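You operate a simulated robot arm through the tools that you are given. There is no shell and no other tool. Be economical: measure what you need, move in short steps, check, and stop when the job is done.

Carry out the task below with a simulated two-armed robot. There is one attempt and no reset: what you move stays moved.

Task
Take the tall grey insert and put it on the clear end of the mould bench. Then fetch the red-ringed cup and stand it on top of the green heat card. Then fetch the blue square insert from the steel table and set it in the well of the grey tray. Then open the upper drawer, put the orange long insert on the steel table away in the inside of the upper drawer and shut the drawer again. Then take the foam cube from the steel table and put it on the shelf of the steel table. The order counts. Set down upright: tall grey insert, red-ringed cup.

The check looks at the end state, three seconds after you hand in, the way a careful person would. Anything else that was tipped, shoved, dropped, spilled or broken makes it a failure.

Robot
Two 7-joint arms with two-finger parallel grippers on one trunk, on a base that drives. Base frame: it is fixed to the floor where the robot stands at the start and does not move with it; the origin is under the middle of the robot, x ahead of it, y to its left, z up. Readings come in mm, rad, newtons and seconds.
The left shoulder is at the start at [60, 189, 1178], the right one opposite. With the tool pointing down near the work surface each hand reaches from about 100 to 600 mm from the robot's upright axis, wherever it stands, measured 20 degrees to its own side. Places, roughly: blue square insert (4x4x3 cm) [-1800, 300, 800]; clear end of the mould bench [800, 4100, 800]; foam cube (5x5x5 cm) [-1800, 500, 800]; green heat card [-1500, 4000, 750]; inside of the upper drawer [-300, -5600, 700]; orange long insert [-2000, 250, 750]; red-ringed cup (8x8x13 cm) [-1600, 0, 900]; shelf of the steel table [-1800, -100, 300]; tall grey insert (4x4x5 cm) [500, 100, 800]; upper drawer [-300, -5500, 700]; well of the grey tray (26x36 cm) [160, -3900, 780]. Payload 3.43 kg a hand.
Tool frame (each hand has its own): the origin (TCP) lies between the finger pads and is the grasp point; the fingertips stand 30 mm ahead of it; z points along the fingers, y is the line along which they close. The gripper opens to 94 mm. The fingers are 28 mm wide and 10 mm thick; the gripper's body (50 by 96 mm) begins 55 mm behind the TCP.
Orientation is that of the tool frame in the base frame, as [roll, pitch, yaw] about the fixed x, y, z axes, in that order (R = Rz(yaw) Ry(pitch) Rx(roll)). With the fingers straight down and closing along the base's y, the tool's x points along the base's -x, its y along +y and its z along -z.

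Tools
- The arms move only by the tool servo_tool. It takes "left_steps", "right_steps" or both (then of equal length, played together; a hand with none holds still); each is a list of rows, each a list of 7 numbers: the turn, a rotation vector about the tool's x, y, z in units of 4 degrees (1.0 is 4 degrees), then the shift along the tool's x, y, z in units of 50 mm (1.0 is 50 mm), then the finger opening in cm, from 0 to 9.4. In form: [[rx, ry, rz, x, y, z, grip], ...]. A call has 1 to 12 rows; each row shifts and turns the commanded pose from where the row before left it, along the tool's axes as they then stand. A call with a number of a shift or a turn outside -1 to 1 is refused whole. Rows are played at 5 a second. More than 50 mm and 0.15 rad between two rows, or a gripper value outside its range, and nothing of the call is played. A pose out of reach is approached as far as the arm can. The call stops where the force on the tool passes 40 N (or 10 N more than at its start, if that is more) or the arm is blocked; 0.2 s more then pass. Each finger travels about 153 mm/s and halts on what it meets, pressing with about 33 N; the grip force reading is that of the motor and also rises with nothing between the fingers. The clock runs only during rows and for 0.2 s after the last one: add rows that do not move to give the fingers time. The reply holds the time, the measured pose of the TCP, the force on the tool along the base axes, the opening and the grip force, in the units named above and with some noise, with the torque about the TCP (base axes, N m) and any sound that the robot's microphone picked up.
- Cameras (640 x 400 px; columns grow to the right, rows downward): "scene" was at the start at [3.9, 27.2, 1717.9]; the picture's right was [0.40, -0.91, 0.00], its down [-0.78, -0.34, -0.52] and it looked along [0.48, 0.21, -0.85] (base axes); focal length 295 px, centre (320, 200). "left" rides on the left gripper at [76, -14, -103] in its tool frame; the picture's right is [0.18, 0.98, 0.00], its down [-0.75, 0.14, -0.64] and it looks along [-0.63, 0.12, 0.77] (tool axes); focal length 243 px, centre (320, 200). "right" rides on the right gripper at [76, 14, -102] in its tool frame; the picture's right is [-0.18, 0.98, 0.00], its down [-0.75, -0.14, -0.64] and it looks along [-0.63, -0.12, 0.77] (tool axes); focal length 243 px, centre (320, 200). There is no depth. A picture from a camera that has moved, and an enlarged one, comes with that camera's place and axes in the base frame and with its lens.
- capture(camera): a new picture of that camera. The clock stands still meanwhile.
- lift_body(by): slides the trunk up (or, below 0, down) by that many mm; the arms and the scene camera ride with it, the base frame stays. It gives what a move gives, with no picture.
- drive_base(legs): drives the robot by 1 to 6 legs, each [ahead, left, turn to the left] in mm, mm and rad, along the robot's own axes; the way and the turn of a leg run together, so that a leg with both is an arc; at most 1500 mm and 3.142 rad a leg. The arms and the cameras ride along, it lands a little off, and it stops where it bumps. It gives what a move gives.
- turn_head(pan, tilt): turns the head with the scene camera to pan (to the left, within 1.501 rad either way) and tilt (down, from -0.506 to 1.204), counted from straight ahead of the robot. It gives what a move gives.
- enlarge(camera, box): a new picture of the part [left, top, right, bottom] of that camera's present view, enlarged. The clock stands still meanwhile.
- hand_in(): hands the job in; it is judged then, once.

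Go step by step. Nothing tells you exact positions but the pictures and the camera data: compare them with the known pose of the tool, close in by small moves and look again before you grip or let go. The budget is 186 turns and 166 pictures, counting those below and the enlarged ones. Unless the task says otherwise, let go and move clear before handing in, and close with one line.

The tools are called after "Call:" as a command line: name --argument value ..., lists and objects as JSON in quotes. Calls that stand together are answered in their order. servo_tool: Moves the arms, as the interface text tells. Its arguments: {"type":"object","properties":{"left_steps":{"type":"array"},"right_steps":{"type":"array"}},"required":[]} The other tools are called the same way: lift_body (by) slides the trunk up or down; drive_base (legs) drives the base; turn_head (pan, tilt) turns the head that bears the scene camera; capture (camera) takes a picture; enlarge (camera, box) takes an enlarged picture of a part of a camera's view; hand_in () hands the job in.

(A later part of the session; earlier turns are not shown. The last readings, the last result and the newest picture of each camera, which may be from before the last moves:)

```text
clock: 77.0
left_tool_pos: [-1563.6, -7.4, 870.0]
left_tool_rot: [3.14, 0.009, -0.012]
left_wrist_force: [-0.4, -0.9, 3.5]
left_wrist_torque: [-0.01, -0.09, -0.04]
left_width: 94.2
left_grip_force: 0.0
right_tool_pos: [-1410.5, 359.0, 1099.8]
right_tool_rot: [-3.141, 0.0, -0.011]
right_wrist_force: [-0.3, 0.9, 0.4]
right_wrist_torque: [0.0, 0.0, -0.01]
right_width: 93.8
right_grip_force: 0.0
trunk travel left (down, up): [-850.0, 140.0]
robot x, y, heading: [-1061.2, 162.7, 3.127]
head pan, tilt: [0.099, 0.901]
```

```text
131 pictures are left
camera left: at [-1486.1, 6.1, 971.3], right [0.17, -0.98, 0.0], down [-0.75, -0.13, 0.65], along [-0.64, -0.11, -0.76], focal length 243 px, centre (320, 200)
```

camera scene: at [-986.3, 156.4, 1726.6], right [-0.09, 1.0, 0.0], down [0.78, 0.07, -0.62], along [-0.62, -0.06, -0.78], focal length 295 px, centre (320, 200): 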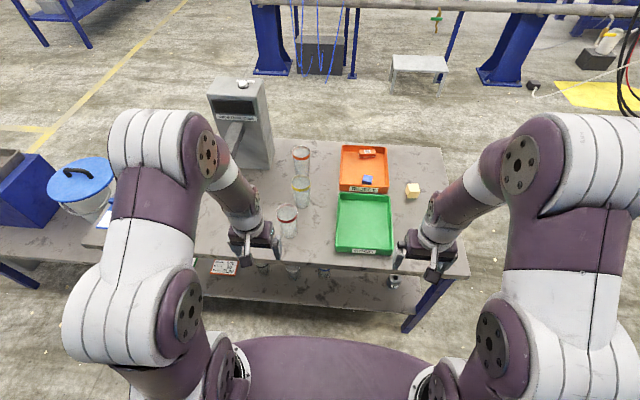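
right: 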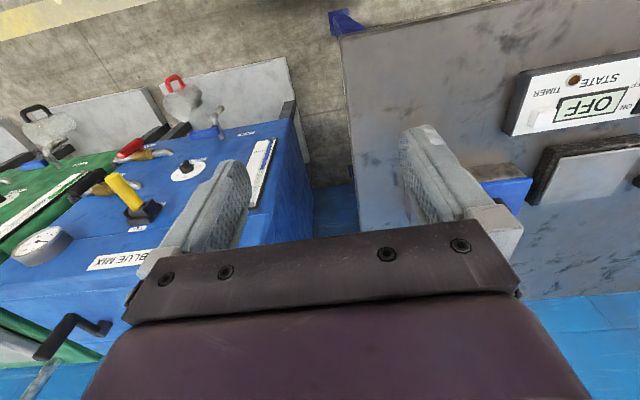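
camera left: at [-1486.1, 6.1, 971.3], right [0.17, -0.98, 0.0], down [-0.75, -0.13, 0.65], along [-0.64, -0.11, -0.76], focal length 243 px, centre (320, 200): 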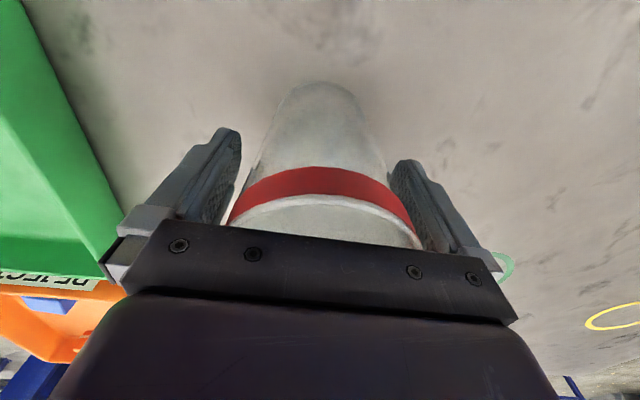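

There's a faint upward force, so the palm may be touching the rim. I'll rise 4 mm and close on the cup.

Call:
servo_tool --left_steps '[[0, 0, 0, 0, 0, -0.08, 9.4], [0, 0, 0, 0, 0, 0, 8.0], [0, 0, 0, 0, 0, 0, 6.5], [0, 0, 0, 0, 0, 0, 6], [0, 0, 0, 0, 0, 0, 6]]'

Call:
capture --camera "left"

```text
clock: 78.2
left_tool_pos: [-1564.4, -7.6, 873.8]
left_tool_rot: [-3.141, 0.008, -0.014]
left_wrist_force: [-1.0, 0.1, 0.3]
left_wrist_torque: [-0.01, 0.03, -0.02]
left_width: 70.3
left_grip_force: 32.7
right_tool_pos: [-1410.1, 359.8, 1099.5]
right_tool_rot: [-3.141, -0.002, -0.011]
right_wrist_force: [0.4, -0.5, -1.9]
right_wrist_torque: [-0.02, -0.01, -0.03]
right_width: 93.8
right_grip_force: 0.0
trunk travel left (down, up): [-850.0, 140.0]
robot x, y, heading: [-1059.6, 164.0, 3.128]
head pan, tilt: [0.099, 0.901]
```

```text
130 pictures are left
camera left: at [-1486.4, 6.1, 975.1], right [0.17, -0.98, 0.0], down [-0.75, -0.13, 0.65], along [-0.64, -0.11, -0.76], focal length 243 px, centre (320, 200)
```

left: 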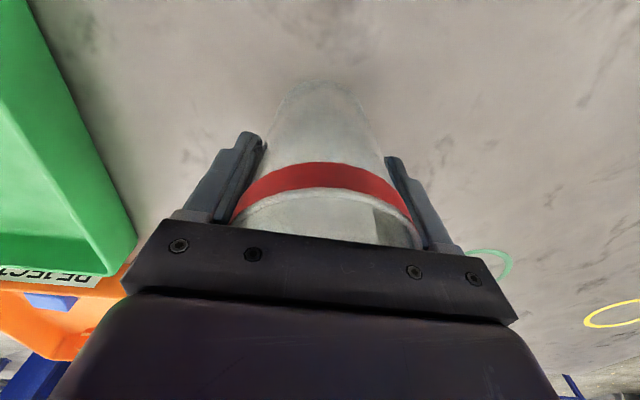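

The cup is gripped at about 70 mm. I'll lift it straight up, then check that it hangs upright.

Call:
servo_tool --left_steps '[[0, 0, 0, 0, 0, -0.3, 6], [0, 0, 0, 0, 0, -0.7, 6], [0, 0, 0, 0, 0, -0.9, 6], [0, 0, 0, 0, 0, -0.9, 6], [0, 0, 0, 0, 0, -0.9, 6], [0, 0, 0, 0.7, 0.2, 0, 6], [0, 0, 0, 0.8, 0.2, 0, 6], [0, 0, 0, 0.8, 0.2, 0, 6], [0, 0, 0, 0, 0, 0, 6]]'

Call:
capture --camera "left"

Call:
capture --camera "scene"

```text
clock: 80.2
left_tool_pos: [-1443.9, -37.9, 1056.6]
left_tool_rot: [-3.141, 0.009, -0.012]
left_wrist_force: [0.1, -0.6, 0.3]
left_wrist_torque: [-0.03, 0.05, 0.02]
left_width: 70.4
left_grip_force: 33.1
right_tool_pos: [-1410.4, 359.6, 1099.9]
right_tool_rot: [3.141, -0.001, -0.01]
right_wrist_force: [-0.7, -0.6, 0.0]
right_wrist_torque: [0.0, -0.04, -0.01]
right_width: 94.0
right_grip_force: 0.0
trunk travel left (down, up): [-850.0, 140.0]
robot x, y, heading: [-1063.8, 164.6, 3.127]
head pan, tilt: [0.099, 0.901]
```

```text
129 pictures are left
camera left: at [-1368.2, -24.5, 1158.2], right [0.17, -0.98, 0.0], down [-0.75, -0.13, 0.65], along [-0.64, -0.11, -0.76], focal length 243 px, centre (320, 200)
```

left: 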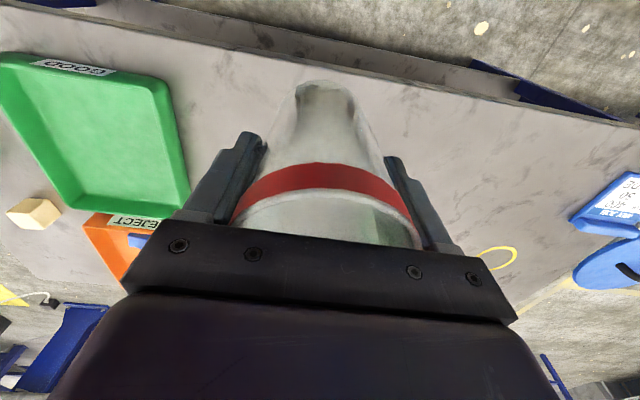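

```text
128 pictures are left
camera scene: at [-1079.3, 157.3, 1726.5], right [-0.09, 1.0, 0.0], down [0.78, 0.07, -0.62], along [-0.62, -0.05, -0.78], focal length 295 px, centre (320, 200)
```

scene: 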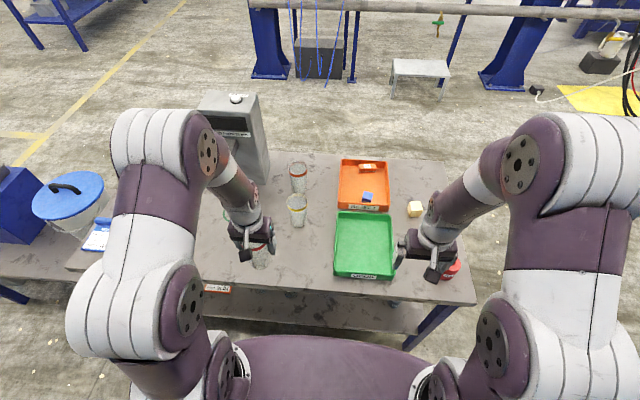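

The cup hangs upright. I'll back off and drive to the press console with the heat card.

Call:
drive_base --legs '[[-820, 0, 0], [0, -1360, 0], [0, -1360, 0], [0, -1360, 0]]'

Call:
turn_head --pan 0.1 --tilt 0.65

Call:
capture --camera "scene"

```text
clock: 103.8
left_tool_pos: [-537.8, 4037.0, 1057.0]
left_tool_rot: [3.141, 0.008, -0.028]
left_wrist_force: [0.2, 0.1, -0.2]
left_wrist_torque: [-0.02, -0.01, 0.01]
left_width: 70.2
left_grip_force: 34.1
right_tool_pos: [-497.5, 4434.3, 1100.9]
right_tool_rot: [3.141, -0.001, -0.027]
right_wrist_force: [-0.4, -0.6, -1.1]
right_wrist_torque: [-0.01, 0.05, -0.01]
right_width: 93.8
right_grip_force: 0.0
trunk travel left (down, up): [-850.0, 140.0]
robot x, y, heading: [-154.1, 4232.8, 3.111]
head pan, tilt: [0.099, 0.901]
```

```text
clock: 104.6
left_tool_pos: [-540.0, 4037.1, 1055.4]
left_tool_rot: [-3.141, 0.009, -0.029]
left_wrist_force: [0.2, -0.2, -0.6]
left_wrist_torque: [0.01, -0.01, -0.02]
left_width: 70.3
left_grip_force: 33.1
right_tool_pos: [-496.8, 4434.4, 1100.7]
right_tool_rot: [-3.141, -0.003, -0.029]
right_wrist_force: [0.8, 0.0, 0.1]
right_wrist_torque: [0.0, 0.01, -0.01]
right_width: 93.7
right_grip_force: 0.0
trunk travel left (down, up): [-850.0, 140.0]
robot x, y, heading: [-155.9, 4229.7, 3.112]
head pan, tilt: [0.099, 0.649]
```

```text
127 pictures are left
camera scene: at [-179.9, 4225.1, 1746.9], right [-0.07, 1.0, 0.0], down [0.6, 0.04, -0.8], along [-0.79, -0.06, -0.61], focal length 295 px, centre (320, 200)
```

scene: 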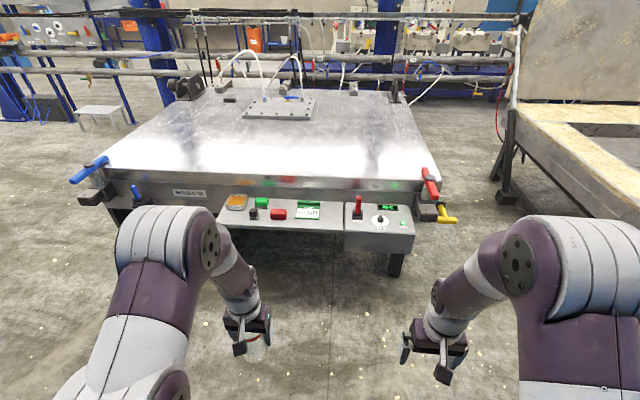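

The card is near (-1385, 4068). I'll drive ahead 620 mm and look from above.

Call:
drive_base --legs '[[620, 0, 0.03]]'

Call:
turn_head --pan 0.2 --tilt 0.9

Call:
capture --camera "scene"

Call:
capture --camera "left"

```text
clock: 108.2
left_tool_pos: [-1164.7, 4027.7, 1055.3]
left_tool_rot: [3.141, 0.011, 0.009]
left_wrist_force: [0.6, 0.5, -0.8]
left_wrist_torque: [-0.03, -0.02, 0.01]
left_width: 70.6
left_grip_force: 33.1
right_tool_pos: [-1138.8, 4427.2, 1099.5]
right_tool_rot: [3.141, 0.0, 0.011]
right_wrist_force: [-0.1, -0.7, 0.4]
right_wrist_torque: [0.04, -0.04, -0.02]
right_width: 93.7
right_grip_force: 0.0
trunk travel left (down, up): [-850.0, 140.0]
robot x, y, heading: [-789.8, 4241.2, -3.133]
head pan, tilt: [0.099, 0.649]
```

```text
clock: 108.9
left_tool_pos: [-1166.5, 4027.7, 1055.6]
left_tool_rot: [3.141, 0.009, 0.011]
left_wrist_force: [-0.8, 0.1, 0.2]
left_wrist_torque: [0.0, -0.01, -0.01]
left_width: 70.5
left_grip_force: 33.6
right_tool_pos: [-1139.3, 4428.0, 1099.6]
right_tool_rot: [-3.141, -0.002, 0.01]
right_wrist_force: [-0.3, -0.1, 0.6]
right_wrist_torque: [0.01, 0.01, 0.03]
right_width: 94.1
right_grip_force: 0.0
trunk travel left (down, up): [-850.0, 140.0]
robot x, y, heading: [-790.1, 4238.9, -3.133]
head pan, tilt: [0.201, 0.901]
```

```text
126 pictures are left
camera scene: at [-802.1, 4223.2, 1726.5], right [-0.21, 0.98, 0.0], down [0.77, 0.16, -0.62], along [-0.61, -0.13, -0.78], focal length 295 px, centre (320, 200)
```

scene: 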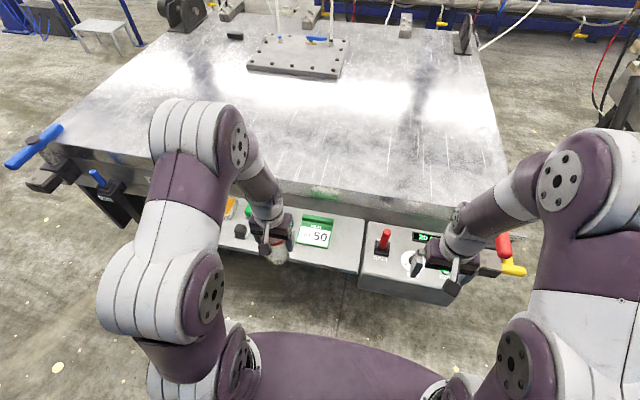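

```text
125 pictures are left
camera left: at [-1088.8, 4043.0, 1158.3], right [0.19, -0.98, 0.0], down [-0.75, -0.15, 0.65], along [-0.64, -0.12, -0.76], focal length 243 px, centre (320, 200)
```

left: 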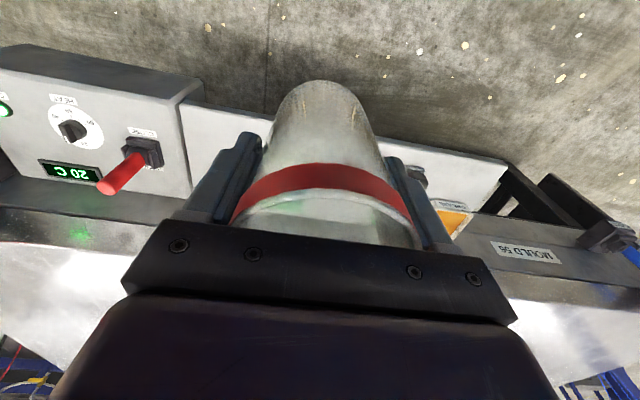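

I'll enlarge the card and the press edge near it.

Call:
enlarge --camera "scene" --box '[200, 170, 420, 310]'

```text
2.86 times, centred on (310, 240) of scene
camera zoom: at [-802.1, 4223.2, 1726.5], right [-0.21, 0.98, 0.0], down [0.77, 0.16, -0.62], along [-0.61, -0.13, -0.78], focal length 843 px, centre (349, 86)
```

zoom: 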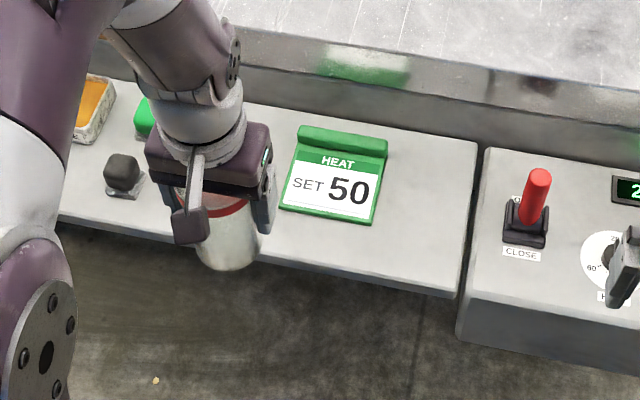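

The flat face of the card is centred near (-1397, 4074) at z about 740. I'll drive 100 mm closer and extend above it.

Call:
drive_base --legs '[[100, 0, 0]]'

Call:
servo_tool --left_steps '[[0, 0, 0, -0.8, -0.3, 0, 6], [0, 0, 0, -0.8, -0.3, 0, 6], [0, 0, 0, -0.8, -0.3, 0, 6], [0, 0, 0, 0, 0, 0.7, 6], [0, 0, 0, 0, 0, 0.7, 6], [0, 0, 0, 0, 0, 0.6, 6], [0, 0, 0, 0, 0, 0, 6]]'

Call:
enlarge --camera "scene" --box '[200, 170, 420, 310]'

Call:
capture --camera "left"

```text
clock: 110.1
left_tool_pos: [-1266.8, 4026.3, 1057.3]
left_tool_rot: [3.141, 0.009, 0.012]
left_wrist_force: [-0.3, 0.2, -0.6]
left_wrist_torque: [-0.03, -0.02, -0.01]
left_width: 70.5
left_grip_force: 33.0
right_tool_pos: [-1239.0, 4424.8, 1099.8]
right_tool_rot: [3.141, 0.0, 0.011]
right_wrist_force: [-0.2, -0.4, 0.0]
right_wrist_torque: [0.0, -0.01, -0.01]
right_width: 94.0
right_grip_force: 0.0
trunk travel left (down, up): [-850.0, 140.0]
robot x, y, heading: [-889.6, 4238.6, -3.133]
head pan, tilt: [0.201, 0.901]
```

```text
clock: 111.7
left_tool_pos: [-1385.0, 4070.8, 958.3]
left_tool_rot: [3.141, 0.01, 0.01]
left_wrist_force: [0.6, -0.3, -0.3]
left_wrist_torque: [0.02, 0.04, -0.04]
left_width: 70.1
left_grip_force: 33.7
right_tool_pos: [-1236.8, 4424.9, 1100.3]
right_tool_rot: [-3.139, 0.0, 0.011]
right_wrist_force: [0.8, -0.1, 0.0]
right_wrist_torque: [0.0, 0.03, 0.01]
right_width: 94.0
right_grip_force: 0.0
trunk travel left (down, up): [-850.0, 140.0]
robot x, y, heading: [-890.5, 4237.2, -3.132]
head pan, tilt: [0.201, 0.901]
```

```text
2.86 times, centred on (310, 240) of scene
camera zoom: at [-900.8, 4222.2, 1726.5], right [-0.21, 0.98, 0.0], down [0.77, 0.16, -0.62], along [-0.61, -0.13, -0.78], focal length 843 px, centre (349, 86)
```

zoom: 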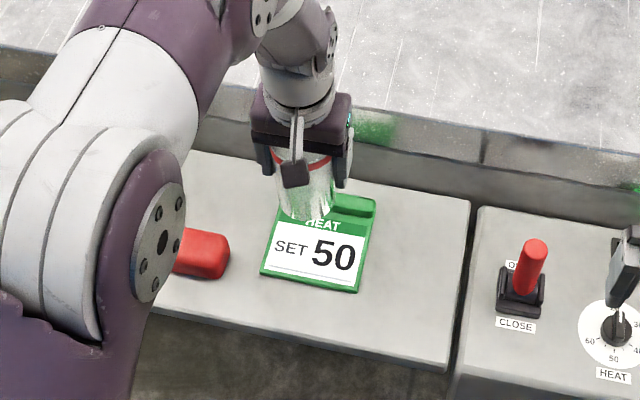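

```text
122 pictures are left
camera left: at [-1308.5, 4086.0, 1059.9], right [0.19, -0.98, 0.0], down [-0.75, -0.15, 0.65], along [-0.64, -0.12, -0.76], focal length 243 px, centre (320, 200)
```

left: 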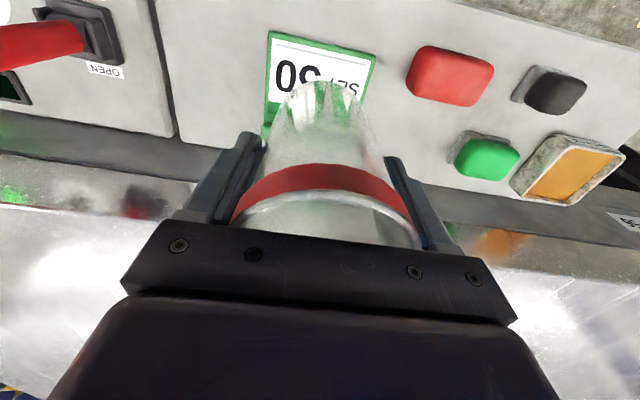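

The card front edge is at x -1350, y centre 4074, so I'll aim for (-1396, 4074). I'll descend gently until contact.

Call:
servo_tool --left_steps '[[0, 0, 0, -0.22, -0.06, 0.0, 6], [0, 0, 0, 0, 0, 0.5, 6], [0, 0, 0, 0, 0, 0.5, 6], [0, 0, 0, 0, 0, 0.5, 6], [0, 0, 0, 0, 0, 0.3, 6], [0, 0, 0, 0, 0, 0.1, 6], [0, 0, 0, 0, 0, 0.1, 6], [0, 0, 0, 0, 0, 0.06, 6], [0, 0, 0, 0, 0, 0.06, 6], [0, 0, 0, 0, 0, 0, 6]]'

Call:
capture --camera "left"

Call:
enlarge --camera "scene" --box '[200, 170, 420, 310]'

```text
clock: 113.9
left_tool_pos: [-1398.1, 4073.0, 850.4]
left_tool_rot: [-3.142, 0.008, 0.012]
left_wrist_force: [-0.2, 0.5, -0.7]
left_wrist_torque: [0.0, 0.0, -0.03]
left_width: 70.2
left_grip_force: 33.4
right_tool_pos: [-1240.1, 4424.8, 1098.9]
right_tool_rot: [-3.141, -0.002, 0.013]
right_wrist_force: [-0.6, 1.1, -1.1]
right_wrist_torque: [0.0, 0.0, 0.0]
right_width: 93.8
right_grip_force: 0.0
trunk travel left (down, up): [-850.0, 140.0]
robot x, y, heading: [-887.8, 4237.6, -3.131]
head pan, tilt: [0.201, 0.901]
```

```text
121 pictures are left
camera left: at [-1321.9, 4087.9, 953.0], right [0.19, -0.98, 0.0], down [-0.75, -0.15, 0.65], along [-0.64, -0.12, -0.76], focal length 243 px, centre (320, 200)
```

left: 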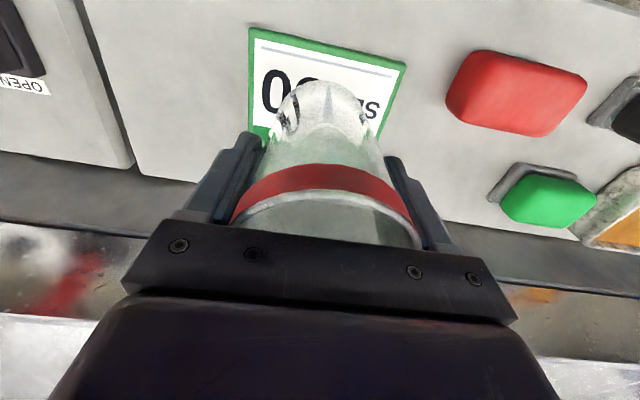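

```text
2.86 times, centred on (310, 240) of scene
camera zoom: at [-901.8, 4222.2, 1726.5], right [-0.21, 0.98, 0.0], down [0.77, 0.16, -0.62], along [-0.61, -0.13, -0.78], focal length 843 px, centre (349, 86)
```

zoom: 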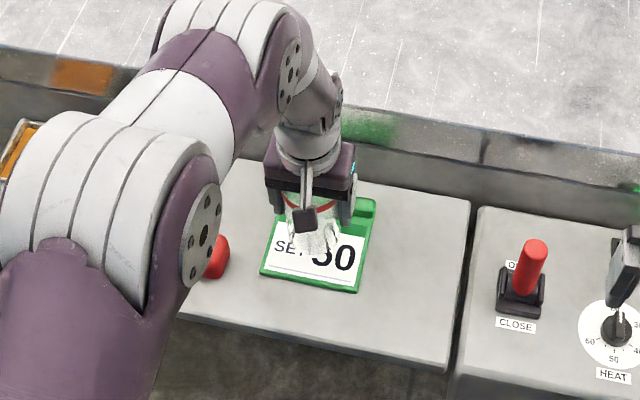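

No contact yet; cup is over the card face. I'll continue in 3 mm steps.

Call:
servo_tool --left_steps '[[0, 0, 0, 0, 0, 0.06, 6], [0, 0, 0, 0, 0, 0.06, 6], [0, 0, 0, 0, 0, 0.06, 6], [0, 0, 0, 0, 0, 0.06, 6], [0, 0, 0, 0, 0, 0.06, 6], [0, 0, 0, 0, 0, 0.06, 6], [0, 0, 0, 0, 0, 0.06, 6], [0, 0, 0, 0, 0, 0.06, 6]]'

Call:
capture --camera "left"

```text
clock: 115.7
left_tool_pos: [-1399.3, 4071.8, 827.5]
left_tool_rot: [3.141, 0.007, 0.01]
left_wrist_force: [-0.2, -0.5, -1.0]
left_wrist_torque: [0.0, -0.01, 0.01]
left_width: 70.3
left_grip_force: 32.7
right_tool_pos: [-1237.7, 4425.1, 1099.9]
right_tool_rot: [-3.141, -0.001, 0.01]
right_wrist_force: [0.0, 0.4, -0.6]
right_wrist_torque: [0.02, 0.02, -0.03]
right_width: 94.1
right_grip_force: 0.0
trunk travel left (down, up): [-850.0, 140.0]
robot x, y, heading: [-884.6, 4237.3, -3.134]
head pan, tilt: [0.201, 0.901]
```

```text
119 pictures are left
camera left: at [-1322.1, 4087.6, 929.6], right [0.19, -0.98, 0.0], down [-0.75, -0.15, 0.65], along [-0.64, -0.12, -0.76], focal length 243 px, centre (320, 200)
```

left: 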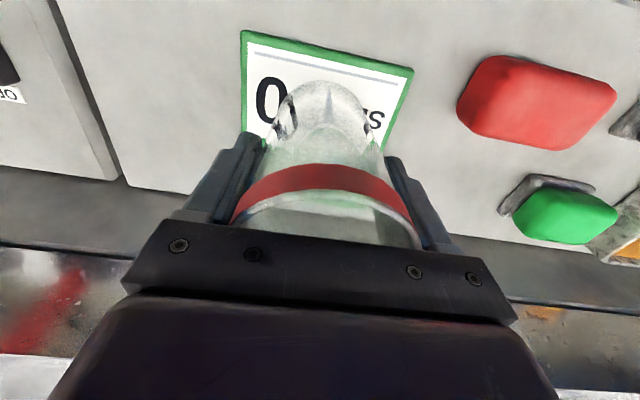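

Still free; continuing down in small steps.

Call:
servo_tool --left_steps '[[0, 0, 0, 0, 0, 0.06, 6], [0, 0, 0, 0, 0, 0.06, 6], [0, 0, 0, 0, 0, 0.06, 6], [0, 0, 0, 0, 0, 0.06, 6], [0, 0, 0, 0, 0, 0.06, 6], [0, 0, 0, 0, 0, 0.06, 6], [0, 0, 0, 0, 0, 0.06, 6], [0, 0, 0, 0, 0, 0.06, 6], [0, 0, 0, 0, 0, 0.06, 6], [0, 0, 0, 0, 0, 0.06, 6]]'

Call:
capture --camera "left"

Call:
enlarge --camera "scene" --box '[200, 170, 420, 310]'

```text
clock: 117.9
left_tool_pos: [-1399.9, 4074.4, 802.7]
left_tool_rot: [-3.141, 0.015, 0.012]
left_wrist_force: [3.4, -3.2, 28.1]
left_wrist_torque: [-0.05, -0.25, 0.0]
left_width: 70.5
left_grip_force: 33.0
right_tool_pos: [-1235.1, 4427.0, 1101.2]
right_tool_rot: [3.14, 0.002, 0.012]
right_wrist_force: [0.4, -0.3, 0.0]
right_wrist_torque: [0.06, -0.03, 0.01]
right_width: 94.1
right_grip_force: 0.0
trunk travel left (down, up): [-850.0, 140.0]
robot x, y, heading: [-889.0, 4238.5, -3.131]
head pan, tilt: [0.201, 0.901]
```

```text
118 pictures are left
camera left: at [-1322.2, 4089.5, 903.4], right [0.19, -0.98, 0.0], down [-0.74, -0.15, 0.65], along [-0.64, -0.12, -0.76], focal length 243 px, centre (320, 200)
```

left: 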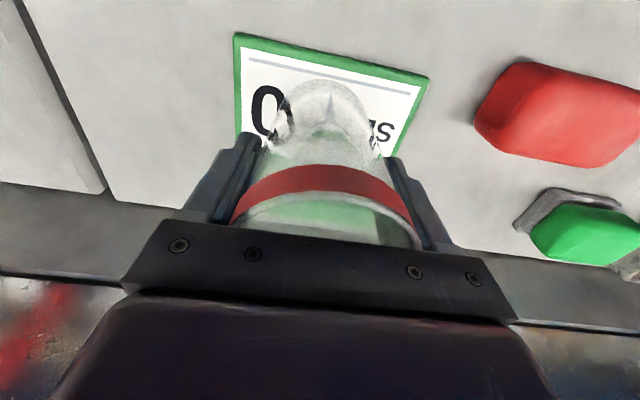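

```text
2.86 times, centred on (310, 240) of scene
camera zoom: at [-896.9, 4223.0, 1727.1], right [-0.21, 0.98, 0.0], down [0.76, 0.16, -0.62], along [-0.61, -0.13, -0.78], focal length 843 px, centre (349, 86)
```

zoom: 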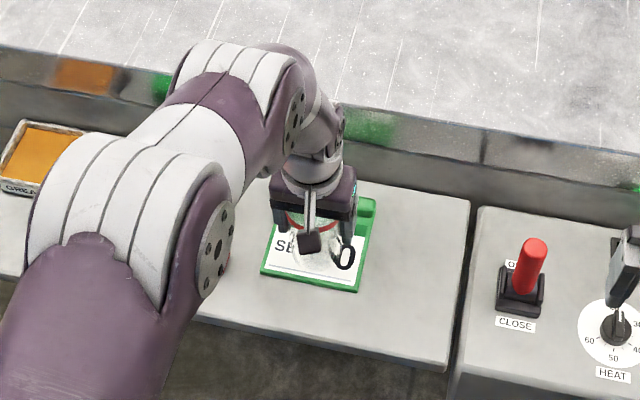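

Contact with the card at TCP z 803, and the cup stands fully on the card face. I'll ease off, open, and rise straight up.

Call:
servo_tool --left_steps '[[0, 0, 0, 0, 0, -0.08, 6], [0, 0, 0, 0, 0, 0, 6], [0, 0, 0, 0, 0, 0, 7.5], [0, 0, 0, 0, 0, 0, 9.4], [0, 0, 0, 0, 0, 0, 9.4], [0, 0, 0, 0, 0, -0.3, 9.4], [0, 0, 0, 0, 0, -0.5, 9.4], [0, 0, 0, 0, 0, -0.8, 9.4], [0, 0, 0, 0, 0, -0.9, 9.4], [0, 0, 0, 0, 0, -0.9, 9.4]]'

Call:
capture --camera "left"

Call:
enlarge --camera "scene" --box '[200, 170, 420, 310]'

```text
clock: 120.1
left_tool_pos: [-1396.2, 4073.6, 972.1]
left_tool_rot: [-3.14, 0.01, 0.012]
left_wrist_force: [0.2, -0.1, 0.2]
left_wrist_torque: [-0.02, -0.03, 0.01]
left_width: 94.0
left_grip_force: 0.0
right_tool_pos: [-1238.0, 4426.0, 1100.4]
right_tool_rot: [3.141, -0.001, 0.013]
right_wrist_force: [-0.2, 0.1, -0.3]
right_wrist_torque: [0.02, 0.02, -0.01]
right_width: 93.9
right_grip_force: 0.1
trunk travel left (down, up): [-850.0, 140.0]
robot x, y, heading: [-892.0, 4238.2, -3.132]
head pan, tilt: [0.201, 0.901]
```

```text
116 pictures are left
camera left: at [-1319.2, 4089.1, 1074.2], right [0.19, -0.98, 0.0], down [-0.75, -0.15, 0.65], along [-0.64, -0.12, -0.76], focal length 243 px, centre (320, 200)
```

left: 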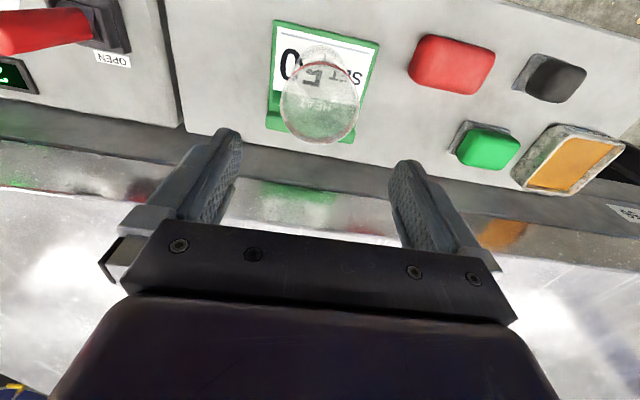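

```text
2.86 times, centred on (310, 240) of scene
camera zoom: at [-900.3, 4222.4, 1726.4], right [-0.21, 0.98, 0.0], down [0.77, 0.16, -0.62], along [-0.61, -0.13, -0.78], focal length 843 px, centre (349, 86)
```

zoom: 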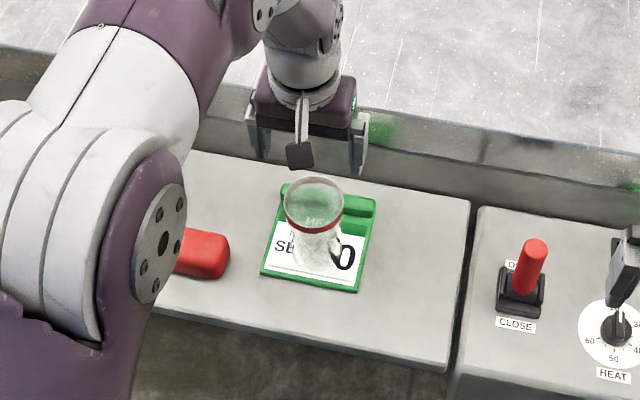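

The cup stands upright on the card. The inserts in the reject tray are nearest the steel table's back edge, so I'll retract, drive around past the table's free side and look from there.

Call:
servo_tool --left_steps '[[0, 0, 0, 0, 0, -0.9, 9.4], [0, 0, 0, 0, 0, -0.8, 9.4], [0, 0, 0, 0.9, 0.3, 0, 9.4], [0, 0, 0, 0.8, 0.3, 0, 9.4], [0, 0, 0, 0.8, 0.2, 0, 9.4]]'

Call:
drive_base --legs '[[-650, 0, 0], [0, 1350, 0], [0, 1350, 0]]'

Call:
turn_head --pan 0.1 --tilt 0.5

Call:
capture --camera "scene"

```text
clock: 121.3
left_tool_pos: [-1268.7, 4034.3, 1059.3]
left_tool_rot: [-3.14, 0.011, 0.01]
left_wrist_force: [0.6, -0.7, -0.1]
left_wrist_torque: [0.03, 0.05, 0.05]
left_width: 93.9
left_grip_force: 0.2
right_tool_pos: [-1238.4, 4424.8, 1100.3]
right_tool_rot: [3.141, -0.002, 0.012]
right_wrist_force: [-0.3, 0.3, -0.2]
right_wrist_torque: [-0.02, -0.03, 0.02]
right_width: 94.0
right_grip_force: 0.1
trunk travel left (down, up): [-850.0, 140.0]
robot x, y, heading: [-890.2, 4236.0, -3.131]
head pan, tilt: [0.201, 0.901]
```

```text
clock: 137.7
left_tool_pos: [-594.4, 1325.8, 1057.7]
left_tool_rot: [3.141, 0.01, 0.005]
left_wrist_force: [0.1, 0.7, -0.1]
left_wrist_torque: [0.01, 0.04, 0.0]
left_width: 94.2
left_grip_force: 0.1
right_tool_pos: [-561.3, 1716.6, 1100.4]
right_tool_rot: [3.14, -0.001, 0.009]
right_wrist_force: [-0.7, 0.0, -0.4]
right_wrist_torque: [0.01, 0.03, -0.01]
right_width: 94.0
right_grip_force: 0.0
trunk travel left (down, up): [-850.0, 140.0]
robot x, y, heading: [-210.6, 1527.9, -3.137]
head pan, tilt: [0.201, 0.901]
```

```text
clock: 138.5
left_tool_pos: [-594.8, 1327.5, 1058.0]
left_tool_rot: [-3.14, 0.009, 0.007]
left_wrist_force: [0.3, -0.9, 0.0]
left_wrist_torque: [0.0, -0.02, 0.04]
left_width: 93.7
left_grip_force: 0.1
right_tool_pos: [-560.4, 1717.1, 1099.6]
right_tool_rot: [3.14, -0.004, 0.009]
right_wrist_force: [0.1, -0.2, 0.7]
right_wrist_torque: [-0.03, 0.01, 0.03]
right_width: 94.2
right_grip_force: 0.0
trunk travel left (down, up): [-850.0, 140.0]
robot x, y, heading: [-213.3, 1528.5, -3.135]
head pan, tilt: [0.099, 0.499]
```

```text
114 pictures are left
camera scene: at [-241.2, 1517.9, 1760.3], right [-0.11, 0.99, 0.0], down [0.48, 0.05, -0.88], along [-0.87, -0.09, -0.48], focal length 295 px, centre (320, 200)
```

scene: 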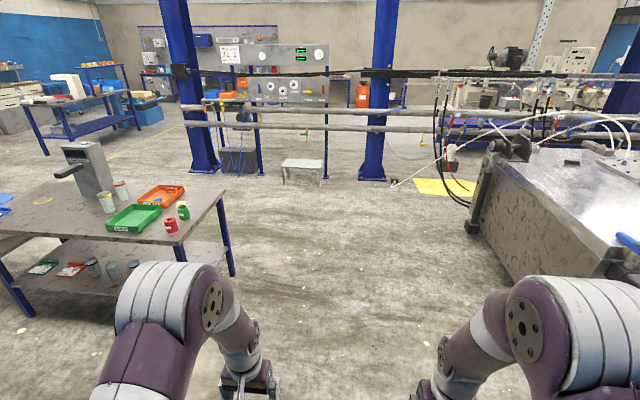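

The gap beside the steel table is free. I'll go through it, turn around and come up behind the table.

Call:
drive_base --legs '[[1250, 0, 0], [1250, 0, 0], [0, 0, 1.57], [0, 0, 1.57], [0, -1100, 0]]'

Call:
turn_head --pan -0.1 --tilt 0.75

Call:
capture --camera "scene"

```text
clock: 163.4
left_tool_pos: [-2287.6, 583.6, 1056.8]
left_tool_rot: [-3.14, 0.008, 3.1]
left_wrist_force: [0.4, 0.2, 0.3]
left_wrist_torque: [0.03, -0.02, -0.01]
left_width: 94.0
left_grip_force: 0.1
right_tool_pos: [-2339.8, 196.3, 1100.0]
right_tool_rot: [3.141, -0.002, 3.101]
right_wrist_force: [-0.2, 0.3, 0.5]
right_wrist_torque: [-0.02, -0.01, 0.01]
right_width: 93.9
right_grip_force: 0.1
trunk travel left (down, up): [-850.0, 140.0]
robot x, y, heading: [-2680.4, 403.7, -0.041]
head pan, tilt: [0.099, 0.499]
```

```text
clock: 164.2
left_tool_pos: [-2286.4, 583.2, 1058.7]
left_tool_rot: [-3.141, 0.009, 3.103]
left_wrist_force: [0.1, 0.3, 0.2]
left_wrist_torque: [0.01, 0.0, 0.0]
left_width: 93.9
left_grip_force: 0.0
right_tool_pos: [-2338.5, 194.8, 1099.9]
right_tool_rot: [-3.141, 0.0, 3.103]
right_wrist_force: [0.5, -0.5, -0.1]
right_wrist_torque: [-0.02, -0.03, 0.01]
right_width: 94.1
right_grip_force: 0.0
trunk travel left (down, up): [-850.0, 140.0]
robot x, y, heading: [-2679.1, 401.8, -0.04]
head pan, tilt: [-0.099, 0.75]
```

```text
113 pictures are left
camera scene: at [-2655.0, 390.1, 1738.5], right [-0.14, -0.99, 0.0], down [-0.68, 0.09, -0.73], along [0.72, -0.1, -0.68], focal length 295 px, centre (320, 200)
```

scene: 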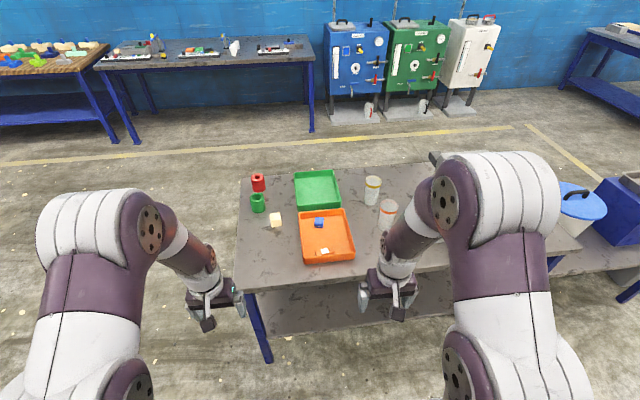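

The reject tray is clearly in view: blue near (-1825, 275), orange near (-1978, 279). I'll drive up so the right hand can reach the blue insert.

Call:
drive_base --legs '[[290, 70, 0.04]]'

Call:
turn_head --pan -0.25 --tilt 0.95

Call:
capture --camera "scene"

Call:
capture --camera "right"

```text
clock: 166.2
left_tool_pos: [-2005.9, 663.6, 1058.8]
left_tool_rot: [-3.142, 0.011, -3.141]
left_wrist_force: [0.2, -0.5, -0.2]
left_wrist_torque: [0.03, 0.02, -0.02]
left_width: 94.2
left_grip_force: 0.1
right_tool_pos: [-2041.0, 274.0, 1099.6]
right_tool_rot: [-3.141, 0.001, -3.138]
right_wrist_force: [0.8, 0.2, 0.9]
right_wrist_torque: [-0.04, 0.04, -0.01]
right_width: 94.1
right_grip_force: 0.0
trunk travel left (down, up): [-850.0, 140.0]
robot x, y, heading: [-2389.5, 464.1, 0.002]
head pan, tilt: [-0.099, 0.75]
```

```text
clock: 166.9
left_tool_pos: [-2003.7, 665.2, 1057.0]
left_tool_rot: [-3.142, 0.009, -3.141]
left_wrist_force: [0.5, -0.3, -0.4]
left_wrist_torque: [-0.01, 0.01, 0.02]
left_width: 93.9
left_grip_force: 0.1
right_tool_pos: [-2038.1, 274.9, 1099.9]
right_tool_rot: [3.14, 0.0, -3.139]
right_wrist_force: [-0.4, 0.0, 0.7]
right_wrist_torque: [0.01, 0.01, 0.0]
right_width: 93.9
right_grip_force: 0.0
trunk travel left (down, up): [-850.0, 140.0]
robot x, y, heading: [-2387.9, 463.3, -0.002]
head pan, tilt: [-0.25, 0.949]
```

```text
112 pictures are left
camera scene: at [-2374.7, 446.6, 1722.9], right [-0.24, -0.97, 0.0], down [-0.79, 0.2, -0.58], along [0.56, -0.14, -0.81], focal length 295 px, centre (320, 200)
```

scene: 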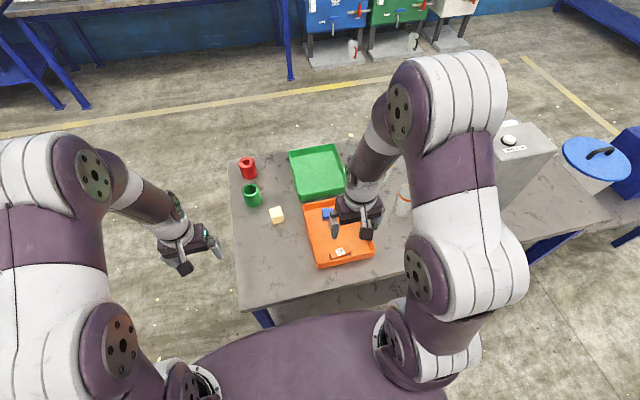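

```text
111 pictures are left
camera right: at [-2114.4, 288.7, 1202.7], right [0.18, 0.98, 0.0], down [0.76, -0.14, 0.64], along [0.63, -0.12, -0.77], focal length 243 px, centre (320, 200)
```

right: 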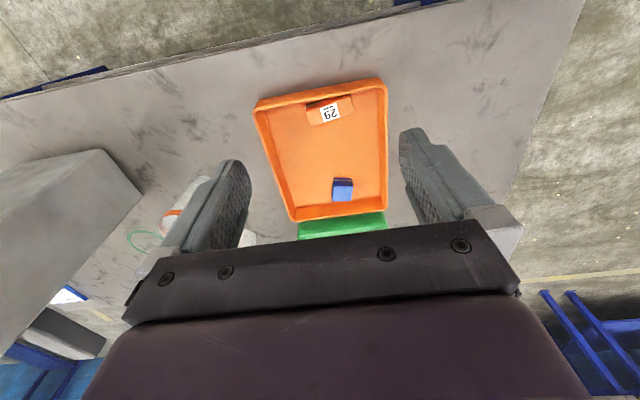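

The right camera confirms blue at (-1827, 280). I'll bring the right hand above it.

Call:
servo_tool --right_steps '[[0, 0, 0, -0.703, 0.02, 0.5, 7], [0, 0, 0, -0.703, 0.02, 0.5, 7], [0, 0, 0, -0.703, 0.02, 0.5, 7], [0, 0, 0, -0.703, 0.02, 0.5, 7], [0, 0, 0, -0.703, 0.02, 0.6, 7], [0, 0, 0, -0.703, 0.02, 0.6, 7], [0, 0, 0, 0, 0, 0, 7]]'

Call:
capture --camera "right"

```text
clock: 168.5
left_tool_pos: [-2004.9, 664.3, 1058.5]
left_tool_rot: [-3.142, 0.009, -3.14]
left_wrist_force: [1.1, 0.1, -0.5]
left_wrist_torque: [-0.02, 0.0, 0.01]
left_width: 94.2
left_grip_force: 0.0
right_tool_pos: [-1830.0, 279.9, 941.1]
right_tool_rot: [-3.141, 0.001, -3.139]
right_wrist_force: [0.7, 0.3, -0.9]
right_wrist_torque: [0.0, 0.02, -0.03]
right_width: 70.1
right_grip_force: 0.0
trunk travel left (down, up): [-850.0, 140.0]
robot x, y, heading: [-2385.6, 466.4, 0.0]
head pan, tilt: [-0.25, 0.949]
```

```text
110 pictures are left
camera right: at [-1906.2, 293.9, 1043.5], right [0.18, 0.98, 0.0], down [0.75, -0.14, 0.64], along [0.63, -0.12, -0.77], focal length 243 px, centre (320, 200)
```

right: 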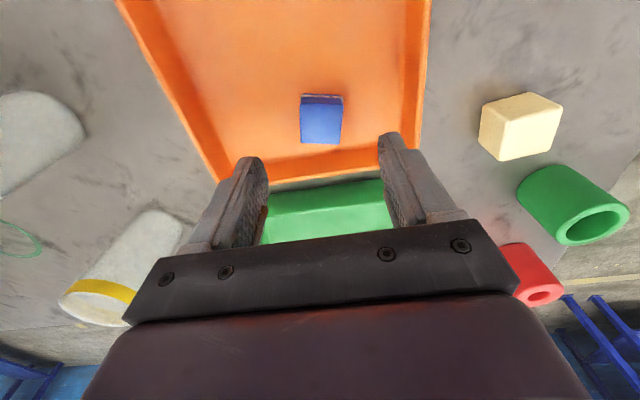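

The blue insert is at about (-1815, 277), with its top near z 819. I'll shift and descend partway.

Call:
servo_tool --right_steps '[[0, 0, 0, -0.28, -0.05, 0.3, 7], [0, 0, 0, 0, 0, 0.5, 7], [0, 0, 0, 0, 0, 0.5, 7], [0, 0, 0, 0, 0, 0.3, 7], [0, 0, 0, 0, 0, 0, 7]]'

Call:
capture --camera "right"

```text
clock: 169.7
left_tool_pos: [-2005.4, 665.5, 1058.4]
left_tool_rot: [-3.14, 0.009, -3.14]
left_wrist_force: [0.7, -1.0, 0.8]
left_wrist_torque: [-0.01, 0.0, 0.01]
left_width: 94.0
left_grip_force: 0.0
right_tool_pos: [-1814.5, 279.2, 857.9]
right_tool_rot: [-3.141, 0.001, -3.139]
right_wrist_force: [0.5, -0.5, 0.6]
right_wrist_torque: [0.0, 0.01, -0.01]
right_width: 70.0
right_grip_force: 0.1
trunk travel left (down, up): [-850.0, 140.0]
robot x, y, heading: [-2386.6, 467.9, 0.001]
head pan, tilt: [-0.25, 0.949]
```

```text
109 pictures are left
camera right: at [-1890.9, 293.2, 961.8], right [0.18, 0.98, 0.0], down [0.75, -0.14, 0.64], along [0.63, -0.12, -0.77], focal length 243 px, centre (320, 200)
```

right: 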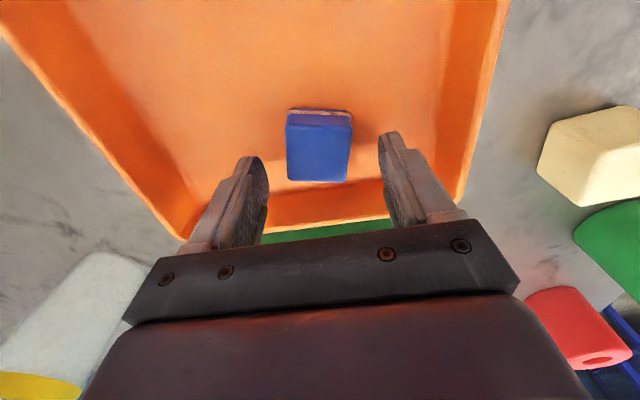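

Top confirmed at z about 822, hand nearly centred. I'll go down to z 829 and grip.

Call:
servo_tool --right_steps '[[0, 0, 0, 0.03, 0, 0.3, 7], [0, 0, 0, 0, 0, 0.28, 7], [0, 0, 0, 0, 0, 0, 5], [0, 0, 0, 0, 0, 0, 2.5], [0, 0, 0, 0, 0, 0, 2.5], [0, 0, 0, 0, 0, 0, 2.5]]'

Call:
capture --camera "right"

```text
clock: 170.4
left_tool_pos: [-2006.3, 664.1, 1059.7]
left_tool_rot: [3.141, 0.011, -3.139]
left_wrist_force: [0.7, 0.2, 0.1]
left_wrist_torque: [0.03, 0.04, -0.01]
left_width: 93.9
left_grip_force: 0.1
right_tool_pos: [-1817.0, 279.2, 835.8]
right_tool_rot: [3.141, -0.004, -3.138]
right_wrist_force: [-15.4, 2.1, 20.1]
right_wrist_torque: [0.0, 0.21, 0.1]
right_width: 50.2
right_grip_force: 0.7
trunk travel left (down, up): [-850.0, 140.0]
robot x, y, heading: [-2392.0, 467.7, 0.004]
head pan, tilt: [-0.25, 0.949]
stopped in row 3 (right hand): the force on the tool passed its limit at 45 N (the readings are from after the stop); the commanded pose is now the measured one
```

```text
108 pictures are left
camera right: at [-1892.6, 293.3, 939.2], right [0.18, 0.98, 0.0], down [0.76, -0.14, 0.64], along [0.63, -0.12, -0.77], focal length 243 px, centre (320, 200)
```

right: 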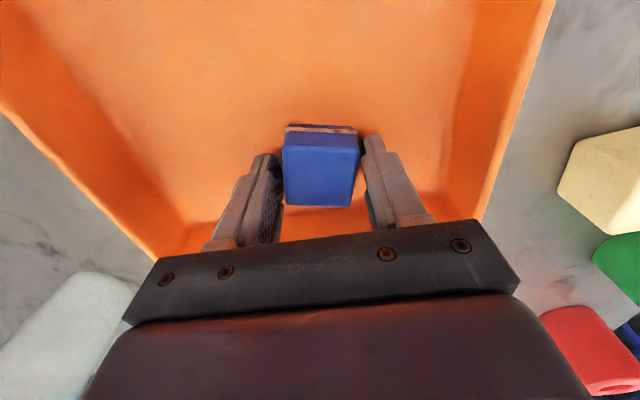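

The fingertips touched the tray floor. I'll raise 6 mm and close on the insert.

Call:
servo_tool --right_steps '[[0, 0, 0, 0, 0, -0.12, 5.5], [0, 0, 0, 0, 0, 0, 5], [0, 0, 0, 0, 0, 0, 2.5], [0, 0, 0, 0, 0, 0, 2.5], [0, 0, 0, 0, 0, 0, 2.5]]'

Call:
capture --camera "right"

```text
clock: 171.6
left_tool_pos: [-2004.4, 664.1, 1058.7]
left_tool_rot: [-3.14, 0.008, -3.14]
left_wrist_force: [-0.4, -1.0, -0.1]
left_wrist_torque: [-0.01, 0.04, -0.01]
left_width: 94.1
left_grip_force: 0.1
right_tool_pos: [-1815.1, 279.1, 841.7]
right_tool_rot: [3.141, 0.001, -3.139]
right_wrist_force: [-0.6, -0.8, 2.6]
right_wrist_torque: [0.04, 0.07, 0.04]
right_width: 37.2
right_grip_force: 33.4
trunk travel left (down, up): [-850.0, 140.0]
robot x, y, heading: [-2390.8, 469.7, 0.005]
head pan, tilt: [-0.25, 0.949]
```

```text
107 pictures are left
camera right: at [-1890.7, 292.9, 944.0], right [0.18, 0.98, 0.0], down [0.75, -0.14, 0.64], along [0.63, -0.12, -0.77], focal length 243 px, centre (320, 200)
```

right: 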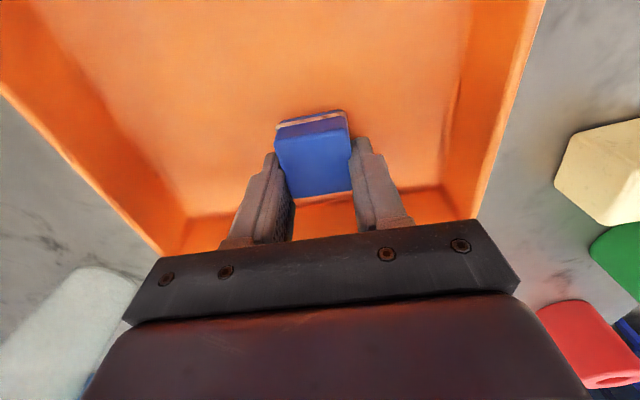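

The insert is gripped and now aligned with the fingers. I'll lift and retract.

Call:
servo_tool --right_steps '[[0, 0, 0, 0, 0, -0.5, 2.5], [0, 0, 0, 0, 0, -0.9, 2.5], [0, 0, 0, 0, 0, -0.9, 2.5], [0, 0, 0, 0, 0, -0.9, 2.5], [0, 0, 0, 0, 0, -0.9, 2.5], [0, 0, 0, 0, 0, -0.9, 2.5], [0, 0, 0, 0.9, 0, 0, 2.5], [0, 0, 0, 0.9, 0, 0, 2.5], [0, 0, 0, 0.9, 0, 0, 2.5], [0, 0, 0, 0.9, 0, 0, 2.5]]'

Call:
capture --camera "right"

```text
clock: 173.8
left_tool_pos: [-2005.7, 665.7, 1058.5]
left_tool_rot: [3.141, 0.011, -3.139]
left_wrist_force: [-0.7, -0.4, 0.8]
left_wrist_torque: [0.02, 0.02, 0.0]
left_width: 94.0
left_grip_force: 0.1
right_tool_pos: [-1996.2, 277.3, 1090.8]
right_tool_rot: [-3.141, 0.0, -3.138]
right_wrist_force: [-0.6, 0.1, -0.1]
right_wrist_torque: [0.06, -0.02, 0.01]
right_width: 37.0
right_grip_force: 33.1
trunk travel left (down, up): [-850.0, 140.0]
robot x, y, heading: [-2387.7, 466.3, 0.004]
head pan, tilt: [-0.25, 0.949]
```

```text
106 pictures are left
camera right: at [-2072.6, 291.7, 1193.6], right [0.18, 0.98, 0.0], down [0.75, -0.14, 0.64], along [0.63, -0.12, -0.77], focal length 243 px, centre (320, 200)
```

right: 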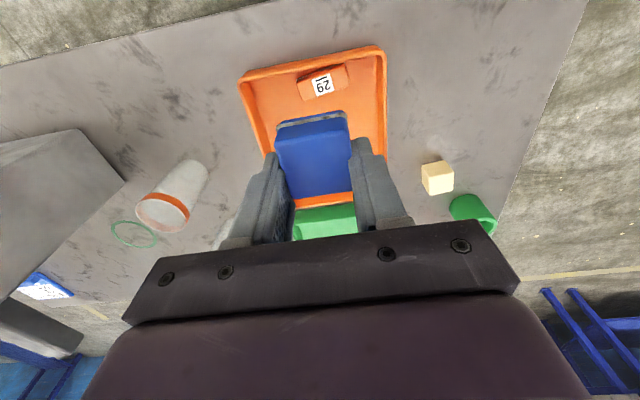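

Blue is secure. I'll drive back around the table into the aisle, head south and look toward the grey tray.

Call:
drive_base --legs '[[-370, 0, 0], [0, 1050, 0], [1250, 0, 0], [1250, 0, 0], [0, -1450, 0], [0, -1450, 0]]'

Call:
turn_head --pan -1.2 --tilt 0.45

Call:
capture --camera "scene"

```text
clock: 206.7
left_tool_pos: [175.9, -1207.3, 1057.7]
left_tool_rot: [3.141, 0.01, -3.126]
left_wrist_force: [-0.7, -0.4, -0.1]
left_wrist_torque: [0.01, -0.01, 0.03]
left_width: 94.2
left_grip_force: 0.1
right_tool_pos: [191.3, -1594.0, 1090.4]
right_tool_rot: [-3.141, -0.001, -3.123]
right_wrist_force: [0.3, -0.2, -1.2]
right_wrist_torque: [-0.02, 0.04, 0.0]
right_width: 37.3
right_grip_force: 33.9
trunk travel left (down, up): [-850.0, 140.0]
robot x, y, heading: [-204.3, -1412.0, 0.021]
head pan, tilt: [-0.25, 0.949]
```

```text
clock: 207.9
left_tool_pos: [176.1, -1208.0, 1058.0]
left_tool_rot: [3.141, 0.008, -3.125]
left_wrist_force: [1.0, -0.4, 0.8]
left_wrist_torque: [-0.03, 0.03, -0.02]
left_width: 94.2
left_grip_force: 0.1
right_tool_pos: [191.0, -1594.4, 1090.3]
right_tool_rot: [-3.141, -0.001, -3.123]
right_wrist_force: [-0.7, -0.3, -1.0]
right_wrist_torque: [-0.01, 0.01, -0.02]
right_width: 36.9
right_grip_force: 32.6
trunk travel left (down, up): [-850.0, 140.0]
robot x, y, heading: [-204.8, -1410.4, 0.014]
head pan, tilt: [-1.201, 0.45]
```

```text
105 pictures are left
camera scene: at [-229.1, -1499.8, 1764.8], right [-0.93, -0.38, 0.0], down [-0.16, 0.4, -0.9], along [0.34, -0.83, -0.44], focal length 295 px, centre (320, 200)
```

scene: 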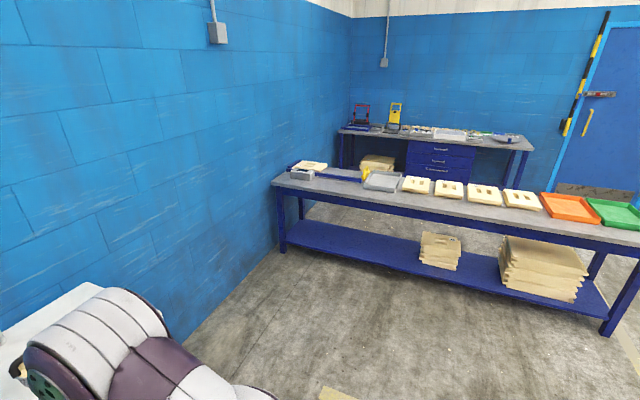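

The bench ahead across the aisle holds the grey tray near (162, -3910), with the drawer desk behind it. I'll turn to face it and drive closer.

Call:
drive_base --legs '[[0, 0, -1.585], [1250, 0, 0], [0, 520, 0]]'

Call:
turn_head --pan -0.2 --tilt 0.6

Call:
capture --camera "scene"

```text
clock: 220.7
left_tool_pos: [521.7, -3017.5, 1057.1]
left_tool_rot: [3.141, 0.008, 1.585]
left_wrist_force: [-0.3, 0.4, 0.7]
left_wrist_torque: [-0.01, -0.03, 0.0]
left_width: 94.2
left_grip_force: 0.1
right_tool_pos: [135.8, -3034.0, 1090.5]
right_tool_rot: [-3.14, -0.003, 1.587]
right_wrist_force: [0.0, 0.8, -1.6]
right_wrist_torque: [0.01, 0.05, -0.05]
right_width: 37.0
right_grip_force: 32.5
trunk travel left (down, up): [-850.0, 140.0]
robot x, y, heading: [314.8, -2642.3, -1.555]
head pan, tilt: [-1.201, 0.45]
```

```text
clock: 221.9
left_tool_pos: [522.9, -3017.8, 1057.8]
left_tool_rot: [3.141, 0.008, 1.584]
left_wrist_force: [0.4, -0.1, 0.7]
left_wrist_torque: [0.03, -0.01, 0.02]
left_width: 93.9
left_grip_force: 0.1
right_tool_pos: [137.6, -3033.9, 1090.7]
right_tool_rot: [-3.141, -0.002, 1.588]
right_wrist_force: [0.1, -0.4, -0.3]
right_wrist_torque: [0.0, 0.0, 0.04]
right_width: 36.6
right_grip_force: 32.3
trunk travel left (down, up): [-850.0, 140.0]
robot x, y, heading: [316.8, -2638.0, -1.549]
head pan, tilt: [-0.201, 0.6]
```

```text
104 pictures are left
camera scene: at [303.1, -2665.4, 1751.3], right [-0.98, 0.18, 0.0], down [0.1, 0.56, -0.83], along [-0.15, -0.81, -0.56], focal length 295 px, centre (320, 200)
```

scene: 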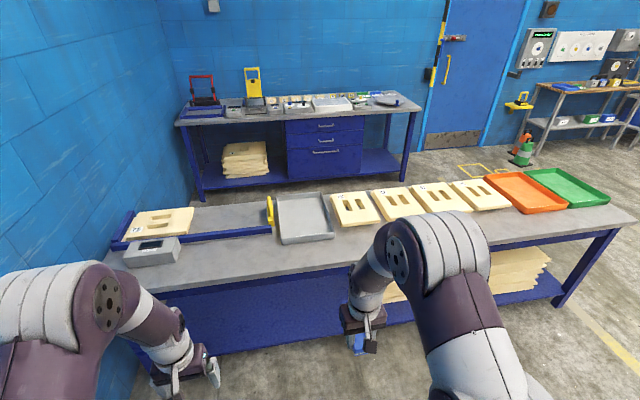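

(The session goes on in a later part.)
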